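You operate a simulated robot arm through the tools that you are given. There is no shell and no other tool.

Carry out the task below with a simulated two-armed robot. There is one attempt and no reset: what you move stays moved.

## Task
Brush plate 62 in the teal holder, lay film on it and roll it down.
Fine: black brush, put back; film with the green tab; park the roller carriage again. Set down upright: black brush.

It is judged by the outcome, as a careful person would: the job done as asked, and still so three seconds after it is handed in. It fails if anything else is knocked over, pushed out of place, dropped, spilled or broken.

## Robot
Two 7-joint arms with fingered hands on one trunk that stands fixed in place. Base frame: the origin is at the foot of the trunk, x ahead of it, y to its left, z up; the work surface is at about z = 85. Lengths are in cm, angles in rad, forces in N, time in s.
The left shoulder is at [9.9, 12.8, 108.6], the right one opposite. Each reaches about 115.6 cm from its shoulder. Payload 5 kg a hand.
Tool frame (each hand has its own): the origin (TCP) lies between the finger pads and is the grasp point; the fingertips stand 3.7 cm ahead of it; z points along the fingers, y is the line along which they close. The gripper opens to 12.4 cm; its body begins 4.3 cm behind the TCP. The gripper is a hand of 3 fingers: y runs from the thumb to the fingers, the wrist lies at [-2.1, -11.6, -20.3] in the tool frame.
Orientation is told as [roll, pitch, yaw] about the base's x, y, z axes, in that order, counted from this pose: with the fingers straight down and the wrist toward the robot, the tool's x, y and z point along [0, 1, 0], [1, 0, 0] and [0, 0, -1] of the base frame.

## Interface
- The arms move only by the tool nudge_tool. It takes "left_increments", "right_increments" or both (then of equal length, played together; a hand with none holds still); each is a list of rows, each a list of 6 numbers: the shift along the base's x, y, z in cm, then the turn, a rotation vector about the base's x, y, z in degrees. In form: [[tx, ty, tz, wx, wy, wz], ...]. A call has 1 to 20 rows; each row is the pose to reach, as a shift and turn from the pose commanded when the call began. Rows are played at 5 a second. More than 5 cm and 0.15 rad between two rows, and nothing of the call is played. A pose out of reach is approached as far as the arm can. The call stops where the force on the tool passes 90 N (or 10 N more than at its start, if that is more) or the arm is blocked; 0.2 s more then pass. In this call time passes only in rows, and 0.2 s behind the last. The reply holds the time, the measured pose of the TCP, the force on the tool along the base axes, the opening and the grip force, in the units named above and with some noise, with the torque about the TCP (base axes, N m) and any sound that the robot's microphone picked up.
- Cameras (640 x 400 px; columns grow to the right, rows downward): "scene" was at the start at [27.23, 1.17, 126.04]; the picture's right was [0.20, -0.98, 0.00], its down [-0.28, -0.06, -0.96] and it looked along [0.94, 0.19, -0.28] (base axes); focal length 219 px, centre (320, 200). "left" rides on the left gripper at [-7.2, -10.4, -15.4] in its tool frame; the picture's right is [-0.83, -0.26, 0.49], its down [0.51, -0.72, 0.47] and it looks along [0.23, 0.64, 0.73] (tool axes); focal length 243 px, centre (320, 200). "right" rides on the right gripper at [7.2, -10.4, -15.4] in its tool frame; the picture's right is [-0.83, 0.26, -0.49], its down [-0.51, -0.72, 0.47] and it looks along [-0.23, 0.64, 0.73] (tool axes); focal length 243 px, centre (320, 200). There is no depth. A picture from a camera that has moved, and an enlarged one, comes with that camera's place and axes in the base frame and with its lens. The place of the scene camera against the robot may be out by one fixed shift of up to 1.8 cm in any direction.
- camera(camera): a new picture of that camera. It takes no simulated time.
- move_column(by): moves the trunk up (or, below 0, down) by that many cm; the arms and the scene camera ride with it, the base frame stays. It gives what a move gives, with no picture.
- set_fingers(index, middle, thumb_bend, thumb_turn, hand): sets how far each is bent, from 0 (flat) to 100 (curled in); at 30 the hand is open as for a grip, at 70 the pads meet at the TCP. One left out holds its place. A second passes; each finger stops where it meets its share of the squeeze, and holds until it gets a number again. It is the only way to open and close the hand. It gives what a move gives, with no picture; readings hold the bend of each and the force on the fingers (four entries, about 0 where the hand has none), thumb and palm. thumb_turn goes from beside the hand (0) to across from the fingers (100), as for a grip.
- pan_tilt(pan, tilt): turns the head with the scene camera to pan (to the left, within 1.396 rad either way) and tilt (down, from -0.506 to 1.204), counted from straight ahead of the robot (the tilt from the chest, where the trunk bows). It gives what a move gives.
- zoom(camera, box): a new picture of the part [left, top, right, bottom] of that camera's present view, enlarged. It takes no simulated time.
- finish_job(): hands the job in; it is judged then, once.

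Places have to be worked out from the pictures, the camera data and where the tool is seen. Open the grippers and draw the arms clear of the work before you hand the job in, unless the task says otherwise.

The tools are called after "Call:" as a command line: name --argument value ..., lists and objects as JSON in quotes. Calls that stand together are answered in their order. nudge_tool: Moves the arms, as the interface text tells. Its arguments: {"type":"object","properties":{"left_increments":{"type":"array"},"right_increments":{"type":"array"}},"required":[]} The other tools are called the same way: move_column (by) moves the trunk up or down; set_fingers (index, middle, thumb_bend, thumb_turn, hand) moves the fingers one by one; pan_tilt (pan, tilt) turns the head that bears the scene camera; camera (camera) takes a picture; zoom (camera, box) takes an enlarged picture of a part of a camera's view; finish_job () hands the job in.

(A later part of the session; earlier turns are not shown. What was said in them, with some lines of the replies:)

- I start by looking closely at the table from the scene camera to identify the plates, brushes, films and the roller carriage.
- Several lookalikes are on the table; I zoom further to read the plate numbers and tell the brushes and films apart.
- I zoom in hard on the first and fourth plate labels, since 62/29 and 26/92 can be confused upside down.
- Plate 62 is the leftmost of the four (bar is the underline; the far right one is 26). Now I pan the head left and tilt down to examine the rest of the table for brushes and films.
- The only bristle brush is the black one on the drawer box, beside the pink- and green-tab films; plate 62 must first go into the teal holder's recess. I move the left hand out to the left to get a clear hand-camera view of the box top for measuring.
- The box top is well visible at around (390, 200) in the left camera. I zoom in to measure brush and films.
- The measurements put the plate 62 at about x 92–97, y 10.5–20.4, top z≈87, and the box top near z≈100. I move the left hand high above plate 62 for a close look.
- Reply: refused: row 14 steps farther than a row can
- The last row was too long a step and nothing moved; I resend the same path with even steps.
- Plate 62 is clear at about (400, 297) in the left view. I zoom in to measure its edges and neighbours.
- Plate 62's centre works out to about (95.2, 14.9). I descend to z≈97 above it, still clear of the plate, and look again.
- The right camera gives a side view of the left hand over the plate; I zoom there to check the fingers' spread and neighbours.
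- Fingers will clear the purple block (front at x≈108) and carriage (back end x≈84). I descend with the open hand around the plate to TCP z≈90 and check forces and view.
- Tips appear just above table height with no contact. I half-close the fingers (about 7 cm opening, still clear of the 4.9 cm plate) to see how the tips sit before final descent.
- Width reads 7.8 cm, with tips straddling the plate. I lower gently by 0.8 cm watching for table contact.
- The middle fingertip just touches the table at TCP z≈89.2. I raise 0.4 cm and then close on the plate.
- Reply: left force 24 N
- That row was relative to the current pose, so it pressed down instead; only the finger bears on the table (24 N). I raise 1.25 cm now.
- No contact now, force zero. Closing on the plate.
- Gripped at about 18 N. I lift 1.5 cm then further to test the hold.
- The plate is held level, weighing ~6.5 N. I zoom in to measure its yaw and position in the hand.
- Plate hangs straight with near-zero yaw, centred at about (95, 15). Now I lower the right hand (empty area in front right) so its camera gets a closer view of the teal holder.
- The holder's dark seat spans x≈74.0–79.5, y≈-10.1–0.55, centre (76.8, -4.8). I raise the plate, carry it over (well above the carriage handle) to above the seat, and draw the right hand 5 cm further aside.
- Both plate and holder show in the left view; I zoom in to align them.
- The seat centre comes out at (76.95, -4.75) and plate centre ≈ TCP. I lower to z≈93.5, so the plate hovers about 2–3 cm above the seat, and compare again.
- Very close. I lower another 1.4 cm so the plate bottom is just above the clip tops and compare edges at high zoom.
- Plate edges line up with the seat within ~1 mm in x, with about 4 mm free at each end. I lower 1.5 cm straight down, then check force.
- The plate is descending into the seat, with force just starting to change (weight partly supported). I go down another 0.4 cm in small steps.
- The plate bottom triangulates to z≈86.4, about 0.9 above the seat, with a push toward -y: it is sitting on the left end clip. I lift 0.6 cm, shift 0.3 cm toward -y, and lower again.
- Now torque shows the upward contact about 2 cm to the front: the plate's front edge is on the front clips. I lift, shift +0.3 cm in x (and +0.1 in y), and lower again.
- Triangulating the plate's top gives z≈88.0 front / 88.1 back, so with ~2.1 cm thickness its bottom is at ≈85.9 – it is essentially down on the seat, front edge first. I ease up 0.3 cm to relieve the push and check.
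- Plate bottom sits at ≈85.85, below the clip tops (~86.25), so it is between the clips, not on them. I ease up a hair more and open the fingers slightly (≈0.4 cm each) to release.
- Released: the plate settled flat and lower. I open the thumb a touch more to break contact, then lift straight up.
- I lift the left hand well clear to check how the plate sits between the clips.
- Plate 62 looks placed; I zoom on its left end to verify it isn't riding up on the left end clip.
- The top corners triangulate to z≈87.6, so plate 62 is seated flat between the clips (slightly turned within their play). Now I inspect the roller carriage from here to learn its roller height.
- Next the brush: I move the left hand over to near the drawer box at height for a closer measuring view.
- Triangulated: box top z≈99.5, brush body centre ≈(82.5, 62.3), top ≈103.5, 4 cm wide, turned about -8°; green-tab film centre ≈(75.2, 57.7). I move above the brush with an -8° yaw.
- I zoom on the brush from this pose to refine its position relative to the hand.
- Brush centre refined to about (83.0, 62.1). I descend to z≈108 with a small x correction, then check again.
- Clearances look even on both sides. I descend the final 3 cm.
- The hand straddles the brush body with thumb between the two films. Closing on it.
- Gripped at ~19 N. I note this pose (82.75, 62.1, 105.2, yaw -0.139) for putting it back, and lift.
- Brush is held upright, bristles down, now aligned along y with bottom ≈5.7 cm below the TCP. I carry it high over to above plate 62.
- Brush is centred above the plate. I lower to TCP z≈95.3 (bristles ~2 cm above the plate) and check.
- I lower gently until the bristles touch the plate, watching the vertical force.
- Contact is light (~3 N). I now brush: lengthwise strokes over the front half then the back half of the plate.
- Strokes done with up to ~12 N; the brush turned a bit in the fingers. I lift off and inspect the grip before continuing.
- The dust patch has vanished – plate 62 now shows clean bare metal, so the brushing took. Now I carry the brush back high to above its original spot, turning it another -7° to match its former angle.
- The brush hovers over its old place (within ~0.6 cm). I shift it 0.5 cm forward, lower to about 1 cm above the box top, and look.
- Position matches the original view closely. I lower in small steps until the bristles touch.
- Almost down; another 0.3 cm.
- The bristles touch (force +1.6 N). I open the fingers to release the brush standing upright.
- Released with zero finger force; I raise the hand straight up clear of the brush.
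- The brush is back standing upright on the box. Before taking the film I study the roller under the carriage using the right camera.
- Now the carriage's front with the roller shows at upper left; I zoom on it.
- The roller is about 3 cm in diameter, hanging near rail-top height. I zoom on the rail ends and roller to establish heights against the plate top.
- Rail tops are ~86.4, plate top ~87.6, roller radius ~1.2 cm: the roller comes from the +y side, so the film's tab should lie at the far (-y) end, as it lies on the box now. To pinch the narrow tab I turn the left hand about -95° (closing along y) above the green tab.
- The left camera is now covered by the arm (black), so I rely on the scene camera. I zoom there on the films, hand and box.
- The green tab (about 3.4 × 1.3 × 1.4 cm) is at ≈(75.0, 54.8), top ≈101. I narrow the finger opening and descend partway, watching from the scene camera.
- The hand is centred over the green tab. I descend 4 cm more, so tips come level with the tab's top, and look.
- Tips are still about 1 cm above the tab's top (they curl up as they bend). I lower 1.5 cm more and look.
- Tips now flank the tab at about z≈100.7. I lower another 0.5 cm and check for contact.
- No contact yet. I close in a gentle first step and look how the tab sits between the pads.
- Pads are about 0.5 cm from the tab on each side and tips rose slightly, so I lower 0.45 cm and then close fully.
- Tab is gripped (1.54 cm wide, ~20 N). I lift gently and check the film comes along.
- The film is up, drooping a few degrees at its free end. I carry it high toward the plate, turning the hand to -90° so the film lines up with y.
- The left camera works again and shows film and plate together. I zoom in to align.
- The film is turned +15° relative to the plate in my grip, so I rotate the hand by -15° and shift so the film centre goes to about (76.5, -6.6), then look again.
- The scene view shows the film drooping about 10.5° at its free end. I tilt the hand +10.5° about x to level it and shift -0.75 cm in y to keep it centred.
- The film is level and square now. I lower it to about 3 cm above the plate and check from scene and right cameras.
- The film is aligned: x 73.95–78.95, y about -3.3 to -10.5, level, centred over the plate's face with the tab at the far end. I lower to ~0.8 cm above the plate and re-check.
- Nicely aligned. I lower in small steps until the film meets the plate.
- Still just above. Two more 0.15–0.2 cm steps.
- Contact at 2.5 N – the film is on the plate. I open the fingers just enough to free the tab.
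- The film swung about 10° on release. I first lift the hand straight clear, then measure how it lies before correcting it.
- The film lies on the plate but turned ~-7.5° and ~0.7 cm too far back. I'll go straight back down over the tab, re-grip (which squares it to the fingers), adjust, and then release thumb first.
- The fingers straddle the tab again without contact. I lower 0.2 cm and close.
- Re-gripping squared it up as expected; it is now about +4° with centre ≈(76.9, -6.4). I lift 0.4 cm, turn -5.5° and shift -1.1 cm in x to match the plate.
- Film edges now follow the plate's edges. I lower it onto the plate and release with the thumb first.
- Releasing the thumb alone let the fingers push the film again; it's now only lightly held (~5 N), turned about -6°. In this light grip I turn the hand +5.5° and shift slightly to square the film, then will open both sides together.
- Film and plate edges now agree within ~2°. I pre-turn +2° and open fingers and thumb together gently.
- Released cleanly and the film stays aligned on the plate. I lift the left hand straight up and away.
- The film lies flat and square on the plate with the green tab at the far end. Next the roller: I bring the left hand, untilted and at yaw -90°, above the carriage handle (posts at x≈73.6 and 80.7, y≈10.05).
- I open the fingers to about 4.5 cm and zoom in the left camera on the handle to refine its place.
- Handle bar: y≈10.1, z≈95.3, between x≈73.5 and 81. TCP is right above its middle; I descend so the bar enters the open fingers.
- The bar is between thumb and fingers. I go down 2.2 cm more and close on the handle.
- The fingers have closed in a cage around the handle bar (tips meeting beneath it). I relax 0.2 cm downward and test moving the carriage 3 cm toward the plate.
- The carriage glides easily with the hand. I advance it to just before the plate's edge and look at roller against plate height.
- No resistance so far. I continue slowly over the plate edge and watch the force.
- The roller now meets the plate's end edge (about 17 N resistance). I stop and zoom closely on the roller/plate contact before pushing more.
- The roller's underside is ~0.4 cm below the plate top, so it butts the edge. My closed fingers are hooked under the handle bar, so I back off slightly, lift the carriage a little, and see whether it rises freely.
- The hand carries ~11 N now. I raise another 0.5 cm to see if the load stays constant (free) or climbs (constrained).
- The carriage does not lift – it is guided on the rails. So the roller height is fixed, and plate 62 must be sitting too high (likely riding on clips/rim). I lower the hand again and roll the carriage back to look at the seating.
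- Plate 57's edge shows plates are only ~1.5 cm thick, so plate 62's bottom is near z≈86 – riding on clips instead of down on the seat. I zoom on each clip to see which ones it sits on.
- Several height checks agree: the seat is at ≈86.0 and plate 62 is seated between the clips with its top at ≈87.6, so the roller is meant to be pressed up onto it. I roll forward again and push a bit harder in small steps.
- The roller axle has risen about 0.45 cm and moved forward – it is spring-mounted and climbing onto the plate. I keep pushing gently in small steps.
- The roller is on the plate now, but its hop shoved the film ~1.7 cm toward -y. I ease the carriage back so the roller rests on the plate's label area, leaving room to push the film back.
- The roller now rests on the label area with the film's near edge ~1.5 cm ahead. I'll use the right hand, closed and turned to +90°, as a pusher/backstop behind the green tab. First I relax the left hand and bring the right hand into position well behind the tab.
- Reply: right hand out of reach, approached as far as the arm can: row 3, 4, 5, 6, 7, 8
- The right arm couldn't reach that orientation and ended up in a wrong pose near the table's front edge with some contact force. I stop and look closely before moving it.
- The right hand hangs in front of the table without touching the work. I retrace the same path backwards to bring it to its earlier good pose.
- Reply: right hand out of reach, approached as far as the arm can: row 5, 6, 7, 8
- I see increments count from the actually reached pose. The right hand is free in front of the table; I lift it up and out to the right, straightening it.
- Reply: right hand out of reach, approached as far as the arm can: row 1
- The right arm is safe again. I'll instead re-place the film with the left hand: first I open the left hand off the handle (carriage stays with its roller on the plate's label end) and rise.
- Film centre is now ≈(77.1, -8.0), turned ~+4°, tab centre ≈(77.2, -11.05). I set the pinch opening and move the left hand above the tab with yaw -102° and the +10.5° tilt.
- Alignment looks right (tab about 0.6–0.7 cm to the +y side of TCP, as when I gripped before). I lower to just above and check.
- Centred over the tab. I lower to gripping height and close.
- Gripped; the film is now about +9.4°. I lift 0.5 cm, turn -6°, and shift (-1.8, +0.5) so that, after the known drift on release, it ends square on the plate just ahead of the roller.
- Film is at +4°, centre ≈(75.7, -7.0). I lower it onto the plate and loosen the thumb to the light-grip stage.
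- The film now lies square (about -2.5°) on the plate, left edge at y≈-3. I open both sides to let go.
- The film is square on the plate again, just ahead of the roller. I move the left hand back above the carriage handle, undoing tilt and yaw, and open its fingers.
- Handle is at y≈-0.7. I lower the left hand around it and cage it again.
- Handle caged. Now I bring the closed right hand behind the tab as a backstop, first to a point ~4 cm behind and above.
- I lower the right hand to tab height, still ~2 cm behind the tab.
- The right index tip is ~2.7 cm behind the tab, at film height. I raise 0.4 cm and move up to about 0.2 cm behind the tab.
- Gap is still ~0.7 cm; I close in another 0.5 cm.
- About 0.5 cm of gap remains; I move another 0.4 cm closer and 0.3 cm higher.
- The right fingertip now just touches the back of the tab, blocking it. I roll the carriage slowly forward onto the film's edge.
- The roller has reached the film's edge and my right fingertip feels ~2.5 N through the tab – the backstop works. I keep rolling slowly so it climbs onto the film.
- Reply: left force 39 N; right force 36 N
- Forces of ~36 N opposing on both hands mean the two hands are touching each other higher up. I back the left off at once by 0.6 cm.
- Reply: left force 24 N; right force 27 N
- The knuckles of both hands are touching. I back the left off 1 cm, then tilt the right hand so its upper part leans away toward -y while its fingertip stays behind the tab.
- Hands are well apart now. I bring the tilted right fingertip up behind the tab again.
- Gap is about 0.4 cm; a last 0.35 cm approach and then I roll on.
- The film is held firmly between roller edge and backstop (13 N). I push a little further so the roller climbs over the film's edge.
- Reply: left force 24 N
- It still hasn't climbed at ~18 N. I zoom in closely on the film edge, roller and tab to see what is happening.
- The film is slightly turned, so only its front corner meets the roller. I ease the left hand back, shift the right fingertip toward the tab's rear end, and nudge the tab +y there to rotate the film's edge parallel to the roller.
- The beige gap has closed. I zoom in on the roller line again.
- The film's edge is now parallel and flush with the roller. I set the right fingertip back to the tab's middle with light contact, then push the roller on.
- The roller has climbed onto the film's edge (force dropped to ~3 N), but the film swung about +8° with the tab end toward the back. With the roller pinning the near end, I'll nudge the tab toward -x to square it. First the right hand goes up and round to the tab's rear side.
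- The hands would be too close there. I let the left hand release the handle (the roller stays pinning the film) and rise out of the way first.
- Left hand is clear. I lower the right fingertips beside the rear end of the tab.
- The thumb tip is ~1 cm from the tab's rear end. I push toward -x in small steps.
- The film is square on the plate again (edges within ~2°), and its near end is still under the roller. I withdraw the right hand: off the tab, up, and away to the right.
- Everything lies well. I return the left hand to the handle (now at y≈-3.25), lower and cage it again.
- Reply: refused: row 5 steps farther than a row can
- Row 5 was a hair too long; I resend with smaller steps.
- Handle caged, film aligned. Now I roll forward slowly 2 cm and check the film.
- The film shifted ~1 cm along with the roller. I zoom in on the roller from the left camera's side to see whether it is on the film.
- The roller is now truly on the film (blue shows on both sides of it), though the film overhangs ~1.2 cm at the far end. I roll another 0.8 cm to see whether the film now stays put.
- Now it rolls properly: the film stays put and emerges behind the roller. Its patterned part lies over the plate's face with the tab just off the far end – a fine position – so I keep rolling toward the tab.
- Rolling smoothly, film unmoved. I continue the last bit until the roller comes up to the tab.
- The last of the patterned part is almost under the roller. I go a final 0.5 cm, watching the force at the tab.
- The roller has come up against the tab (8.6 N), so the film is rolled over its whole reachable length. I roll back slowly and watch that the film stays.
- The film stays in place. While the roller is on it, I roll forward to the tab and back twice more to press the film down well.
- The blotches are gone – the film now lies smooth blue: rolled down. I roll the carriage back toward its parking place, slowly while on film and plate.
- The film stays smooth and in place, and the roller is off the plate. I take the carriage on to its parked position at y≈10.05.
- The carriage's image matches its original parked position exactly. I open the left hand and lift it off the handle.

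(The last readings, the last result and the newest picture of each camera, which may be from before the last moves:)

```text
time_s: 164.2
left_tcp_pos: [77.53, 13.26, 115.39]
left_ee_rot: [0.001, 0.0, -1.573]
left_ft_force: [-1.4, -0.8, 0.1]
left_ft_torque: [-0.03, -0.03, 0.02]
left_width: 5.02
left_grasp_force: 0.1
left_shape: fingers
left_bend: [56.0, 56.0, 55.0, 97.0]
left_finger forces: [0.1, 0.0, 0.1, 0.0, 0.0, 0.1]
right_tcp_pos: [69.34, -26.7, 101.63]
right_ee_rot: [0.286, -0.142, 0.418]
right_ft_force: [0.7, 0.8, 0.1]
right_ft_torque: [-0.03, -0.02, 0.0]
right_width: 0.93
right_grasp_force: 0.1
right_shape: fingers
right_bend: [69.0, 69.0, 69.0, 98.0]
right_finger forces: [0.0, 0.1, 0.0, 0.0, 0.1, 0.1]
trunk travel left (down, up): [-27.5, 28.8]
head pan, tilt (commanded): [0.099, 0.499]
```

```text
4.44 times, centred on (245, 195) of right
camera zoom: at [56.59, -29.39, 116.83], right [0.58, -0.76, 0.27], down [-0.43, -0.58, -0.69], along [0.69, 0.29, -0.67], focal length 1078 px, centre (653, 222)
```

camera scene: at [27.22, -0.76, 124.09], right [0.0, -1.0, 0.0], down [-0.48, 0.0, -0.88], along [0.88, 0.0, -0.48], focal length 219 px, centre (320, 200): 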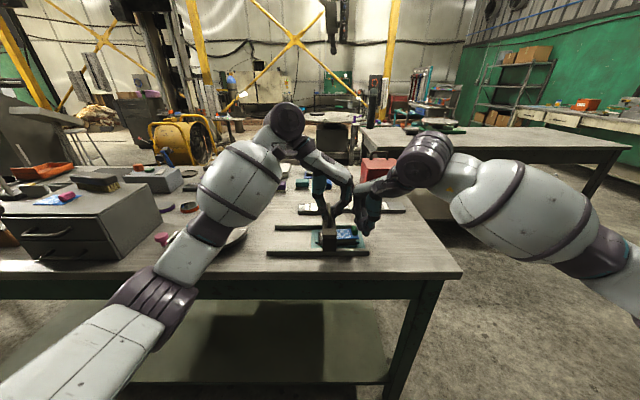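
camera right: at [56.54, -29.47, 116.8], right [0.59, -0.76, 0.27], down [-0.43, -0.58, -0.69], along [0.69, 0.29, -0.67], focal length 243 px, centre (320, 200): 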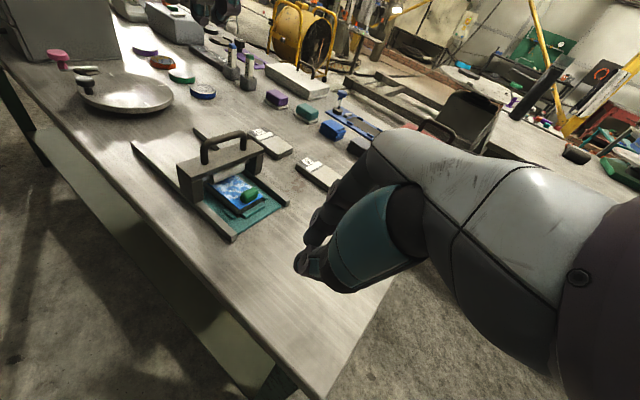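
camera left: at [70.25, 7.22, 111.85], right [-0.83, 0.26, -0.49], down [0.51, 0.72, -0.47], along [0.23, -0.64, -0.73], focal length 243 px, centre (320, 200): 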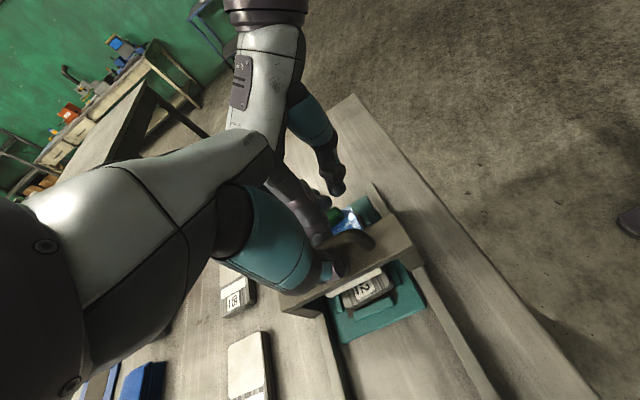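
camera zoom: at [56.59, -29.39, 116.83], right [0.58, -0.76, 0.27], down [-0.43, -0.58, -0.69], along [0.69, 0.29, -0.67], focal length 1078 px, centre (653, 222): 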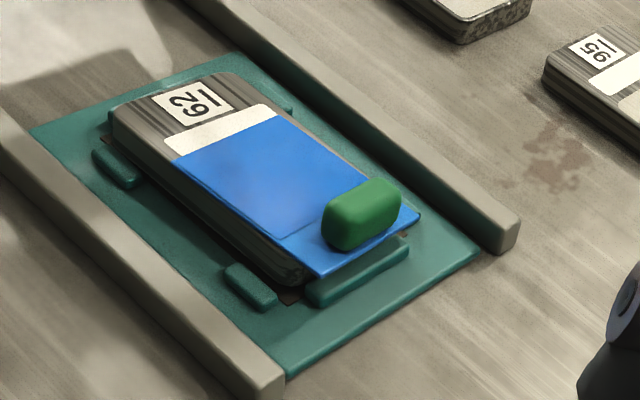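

The film is smooth, square and fully over the plate's face; carriage parked. Now I open both hands and draw the arms back to their starting poses, left hand first turning back to yaw 0.

Call:
nudge_tool --left_increments '[[-1.2, 2, 0.8, 0, 0, 8.2], [-2.4, 4, 1.6, 0, 0, 16.4], [-3.6, 6, 2.4, 0, 0, 24.6], [-4.8, 8, 3.2, 0, 0, 32.8], [-6, 10, 4, 0, 0, 41], [-7.2, 12, 4.8, 0, 0, 49.2], [-8.4, 14, 5.6, 0, 0, 57.4], [-9.6, 16, 6.4, 0, 0, 65.6], [-10.8, 18, 7.2, 0, 0, 73.8], [-12.4, 20, 8, 0, 0, 82], [-14, 22, 9, 0, 0, 90]]' --right_increments '[[0, -0.3, 2, -6, 0, 0], [0, -0.5, 4, -12, 0, 0], [0, -0.7, 7, -18, 0, 0], [0, -0.7, 10, -18, 0, 0], [0, -0.7, 13, -18, 0, 0], [0, -0.7, 16, -18, 0, 0], [0, -0.7, 19, -18, 0, 0], [0, -0.7, 22, -18, 0, 0], [0, -0.7, 23, -18, 0, 0], [0, -0.7, 23, -18, 0, 0], [0, -0.7, 23, -18, 0, 0]]'

Call:
nudge_tool --right_increments '[[0, 0, 0, 0, 0, -8], [0.3, 0, 0, 0, 0, -16], [0.6, 0, 0, 0, 0, -24]]'

Call:
set_fingers --hand "left" --index 30 --middle 30 --thumb_bend 30

Call:
set_fingers --hand "right" --index 30 --middle 30 --thumb_bend 30

Call:
pan_tilt --pan 0.202 --tilt 0.288

Call:
camera --camera "scene"

Call:
zoom --camera "scene" --box '[200, 190, 480, 340]'

Call:
zoom --camera "scene" --box '[40, 190, 320, 340]'

```text
time_s: 166.6
left_tcp_pos: [63.38, 35.01, 124.49]
left_ee_rot: [0.0, -0.004, 0.001]
left_ft_force: [-0.3, 0.4, 0.3]
left_ft_torque: [0.02, -0.01, -0.01]
left_width: 5.03
left_grasp_force: 0.1
left_shape: fingers
left_bend: [56.0, 56.0, 55.0, 97.0]
left_finger forces: [0.0, 0.1, 0.0, 0.0, 0.0, 0.0]
right_tcp_pos: [69.37, -27.5, 124.64]
right_ee_rot: [-0.001, -0.01, 0.437]
right_ft_force: [-0.2, -0.4, 0.6]
right_ft_torque: [-0.01, 0.0, 0.04]
right_width: 0.94
right_grasp_force: 0.0
right_shape: fingers
right_bend: [69.0, 69.0, 69.0, 98.0]
right_finger forces: [0.1, 0.2, 0.0, 0.0, 0.1, 0.0]
trunk travel left (down, up): [-27.5, 28.8]
head pan, tilt (commanded): [0.099, 0.499]
```

```text
time_s: 167.3
left_tcp_pos: [63.6, 35.01, 124.3]
left_ee_rot: [-0.001, 0.0, 0.0]
left_ft_force: [0.5, 0.6, 0.0]
left_ft_torque: [0.0, 0.01, 0.03]
left_width: 5.02
left_grasp_force: 0.1
left_shape: fingers
left_bend: [56.0, 56.0, 55.0, 97.0]
left_finger forces: [0.0, 0.1, 0.0, 0.1, 0.1, 0.1]
right_tcp_pos: [70.13, -27.44, 124.53]
right_ee_rot: [0.001, -0.008, 0.018]
right_ft_force: [0.4, 0.5, 0.6]
right_ft_torque: [-0.02, 0.04, 0.01]
right_width: 0.93
right_grasp_force: 0.0
right_shape: fingers
right_bend: [69.0, 69.0, 69.0, 98.0]
right_finger forces: [0.0, 0.0, 0.0, 0.1, 0.1, 0.0]
trunk travel left (down, up): [-27.5, 28.8]
head pan, tilt (commanded): [0.099, 0.499]
```

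```text
time_s: 168.3
left_tcp_pos: [63.56, 35.1, 124.41]
left_ee_rot: [0.001, 0.001, 0.001]
left_ft_force: [0.0, -0.1, 0.6]
left_ft_torque: [-0.01, 0.01, 0.0]
left_width: 12.84
left_grasp_force: 0.0
left_shape: fingers
left_bend: [30.0, 30.0, 30.0, 97.0]
left_finger forces: [0.0, 0.1, 0.0, 0.0, 0.0, 0.0]
right_tcp_pos: [70.06, -27.49, 124.63]
right_ee_rot: [-0.001, -0.01, 0.018]
right_ft_force: [0.0, 0.4, -0.5]
right_ft_torque: [-0.03, 0.0, 0.0]
right_width: 0.92
right_grasp_force: 0.0
right_shape: fingers
right_bend: [69.0, 69.0, 69.0, 98.0]
right_finger forces: [0.0, 0.1, 0.0, 0.1, 0.1, 0.1]
trunk travel left (down, up): [-27.5, 28.8]
head pan, tilt (commanded): [0.099, 0.499]
```

```text
time_s: 169.3
left_tcp_pos: [63.57, 35.08, 124.25]
left_ee_rot: [0.001, 0.0, 0.0]
left_ft_force: [1.0, 0.4, -0.1]
left_ft_torque: [0.0, 0.01, -0.01]
left_width: 12.81
left_grasp_force: 0.0
left_shape: fingers
left_bend: [30.0, 30.0, 30.0, 97.0]
left_finger forces: [0.1, 0.1, 0.0, 0.0, 0.1, 0.0]
right_tcp_pos: [69.95, -27.43, 124.72]
right_ee_rot: [0.0, -0.01, 0.02]
right_ft_force: [0.4, 0.3, 0.1]
right_ft_torque: [-0.01, -0.02, 0.01]
right_width: 12.86
right_grasp_force: 0.1
right_shape: fingers
right_bend: [30.0, 30.0, 30.0, 98.0]
right_finger forces: [0.0, 0.1, 0.0, 0.0, 0.0, 0.0]
trunk travel left (down, up): [-27.5, 28.8]
head pan, tilt (commanded): [0.099, 0.499]
```

```text
time_s: 170.1
left_tcp_pos: [63.61, 34.95, 124.36]
left_ee_rot: [-0.001, 0.0, 0.001]
left_ft_force: [0.6, -0.5, -0.3]
left_ft_torque: [0.01, 0.02, -0.02]
left_width: 12.83
left_grasp_force: 0.1
left_shape: fingers
left_bend: [30.0, 30.0, 30.0, 97.0]
left_finger forces: [0.1, 0.0, 0.0, 0.0, 0.1, 0.1]
right_tcp_pos: [70.15, -27.46, 124.54]
right_ee_rot: [0.0, -0.01, 0.019]
right_ft_force: [0.4, -0.3, -0.1]
right_ft_torque: [-0.03, 0.01, 0.04]
right_width: 12.82
right_grasp_force: 0.0
right_shape: fingers
right_bend: [30.0, 30.0, 30.0, 98.0]
right_finger forces: [0.1, 0.1, 0.0, 0.0, 0.0, 0.1]
trunk travel left (down, up): [-27.5, 28.8]
head pan, tilt (commanded): [0.202, 0.288]
```

```text
taken
camera scene: at [27.23, 1.16, 126.04], right [0.2, -0.98, 0.0], down [-0.28, -0.06, -0.96], along [0.94, 0.19, -0.28], focal length 219 px, centre (320, 200)
```

scene: 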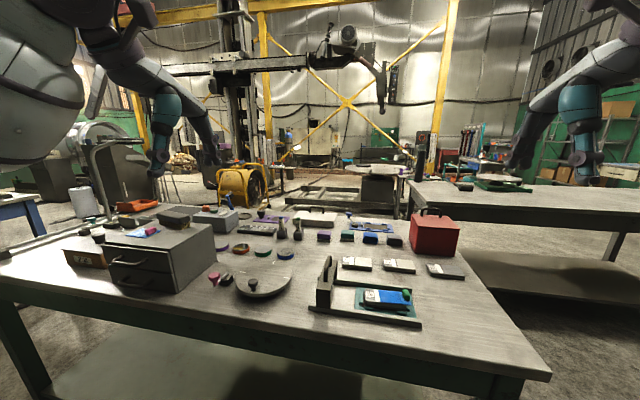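

```text
2.29 times, centred on (340, 265) of scene
camera zoom: at [27.23, 1.16, 126.04], right [0.2, -0.98, 0.0], down [-0.28, -0.06, -0.96], along [0.94, 0.19, -0.28], focal length 501 px, centre (274, 51)
```

zoom: 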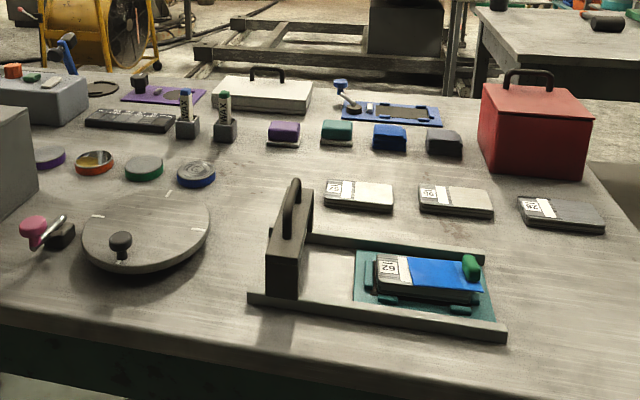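

```text
2.29 times, centred on (180, 265) of scene
camera zoom: at [27.23, 1.16, 126.04], right [0.2, -0.98, 0.0], down [-0.28, -0.06, -0.96], along [0.94, 0.19, -0.28], focal length 501 px, centre (640, 51)
```

zoom: 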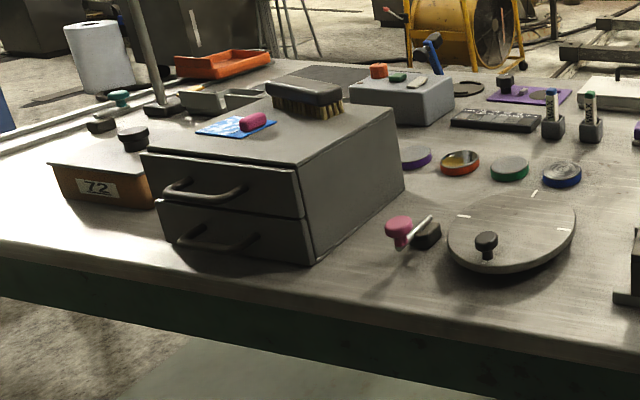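

The table matches the starting scene apart from the intended changes. I take a last close look at the brush on the box and at the film before handing in.

Call:
zoom --camera "scene" --box '[110, 200, 220, 270]'

Call:
zoom --camera "left" --box '[120, 0, 640, 380]'

Call:
zoom --camera "right" --box '[0, 130, 210, 280]'

Call:
zoom --camera "scene" --box '[330, 270, 430, 335]'

```text
5.71 times, centred on (165, 235) of scene
camera zoom: at [27.23, 1.16, 126.04], right [0.2, -0.98, 0.0], down [-0.28, -0.06, -0.96], along [0.94, 0.19, -0.28], focal length 1253 px, centre (1206, 0)
```

zoom: 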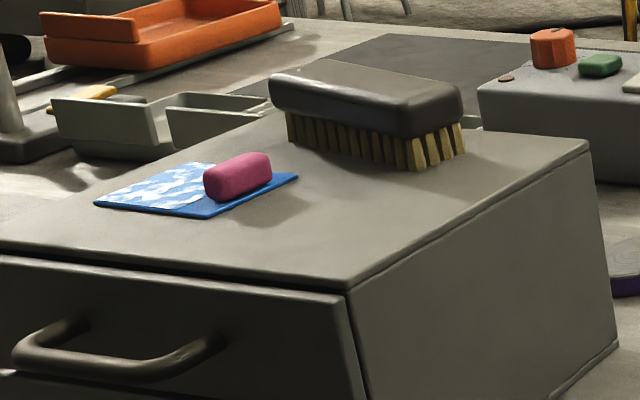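

```text
1.05 times, centred on (380, 190) of left (not enlarged: the box is as wide or as high as the picture)
camera zoom: at [53.23, 27.88, 139.77], right [-0.26, -0.83, -0.49], down [-0.72, 0.51, -0.47], along [0.64, 0.23, -0.73], focal length 255 px, centre (257, 210)
```

zoom: 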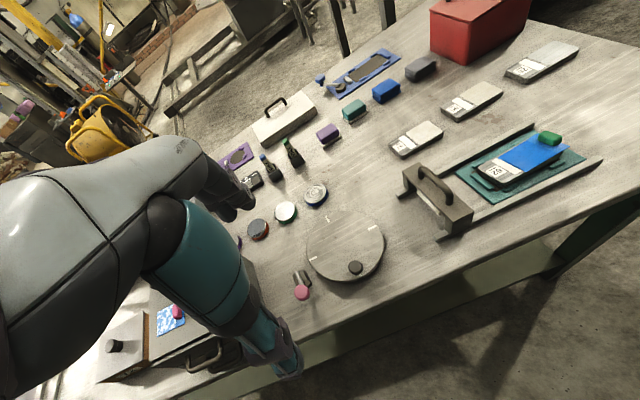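

```text
2.67 times, centred on (105, 205) of right
camera zoom: at [59.31, -20.4, 139.84], right [0.27, -0.83, 0.49], down [-0.71, -0.52, -0.48], along [0.65, -0.22, -0.73], focal length 647 px, centre (893, 187)
```

zoom: 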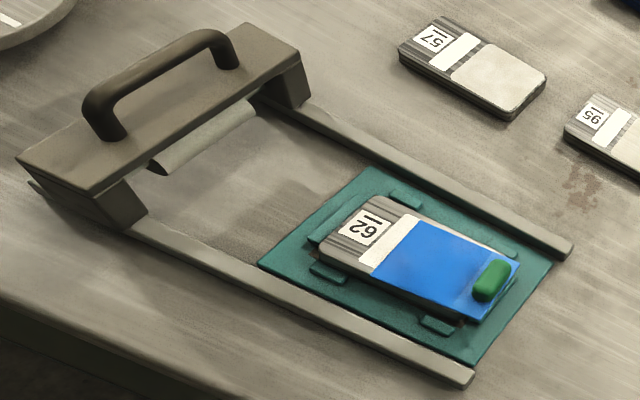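

```text
6.15 times, centred on (380, 302) of scene
camera zoom: at [27.23, 1.16, 126.04], right [0.2, -0.98, 0.0], down [-0.28, -0.06, -0.96], along [0.94, 0.19, -0.28], focal length 1349 px, centre (-49, -431)
```

zoom: 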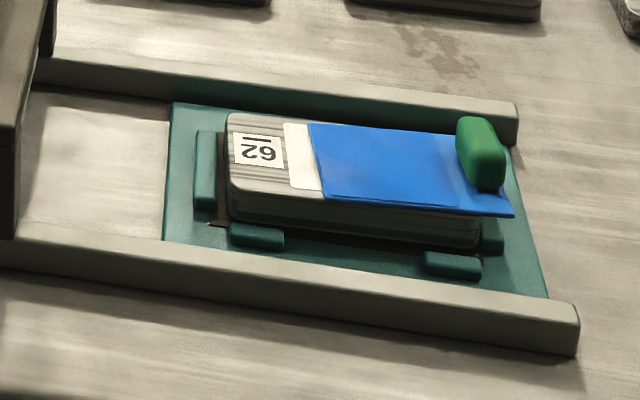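

Everything checks out: plate 62 is in the teal holder, brushed clean. The green-tab film is laid on it and rolled smooth. The black brush stands upright back on its box, the carriage is parked, and both hands are open and clear. I hand the job in.

Call:
finish_job

```text
The job is handed in.
```

I put plate 62 in the teal holder, brushed it clean, laid the green-tab film on it and rolled it down smooth. I have handed the job in.

- **Brush:** the black brush is back on the drawer box, standing upright. It sits within about a centimetre of where it was, turned slightly from its first angle.
- **Film:** it covers the plate's whole working face, lying straight to within a few degrees. Its tab end hangs about 0.8–1.2 cm past the plate's far edge. The roller stops against the tab, so the last centimetre or so beside it was not rolled directly, but the film looks smooth right up to it.
- **Carriage:** the roller carriage is parked in its starting place.
- **Along the way:**
  - The roller pushed the film out of line when it first climbed onto the plate, so I lifted the film and laid it again.
  - The two hands touched once while holding the film in place.
  - The right arm also missed one pose it could not reach, and I brought it back.
- **Rest of the table:** in the final pictures nothing else has moved, and both hands are open and clear of the work.
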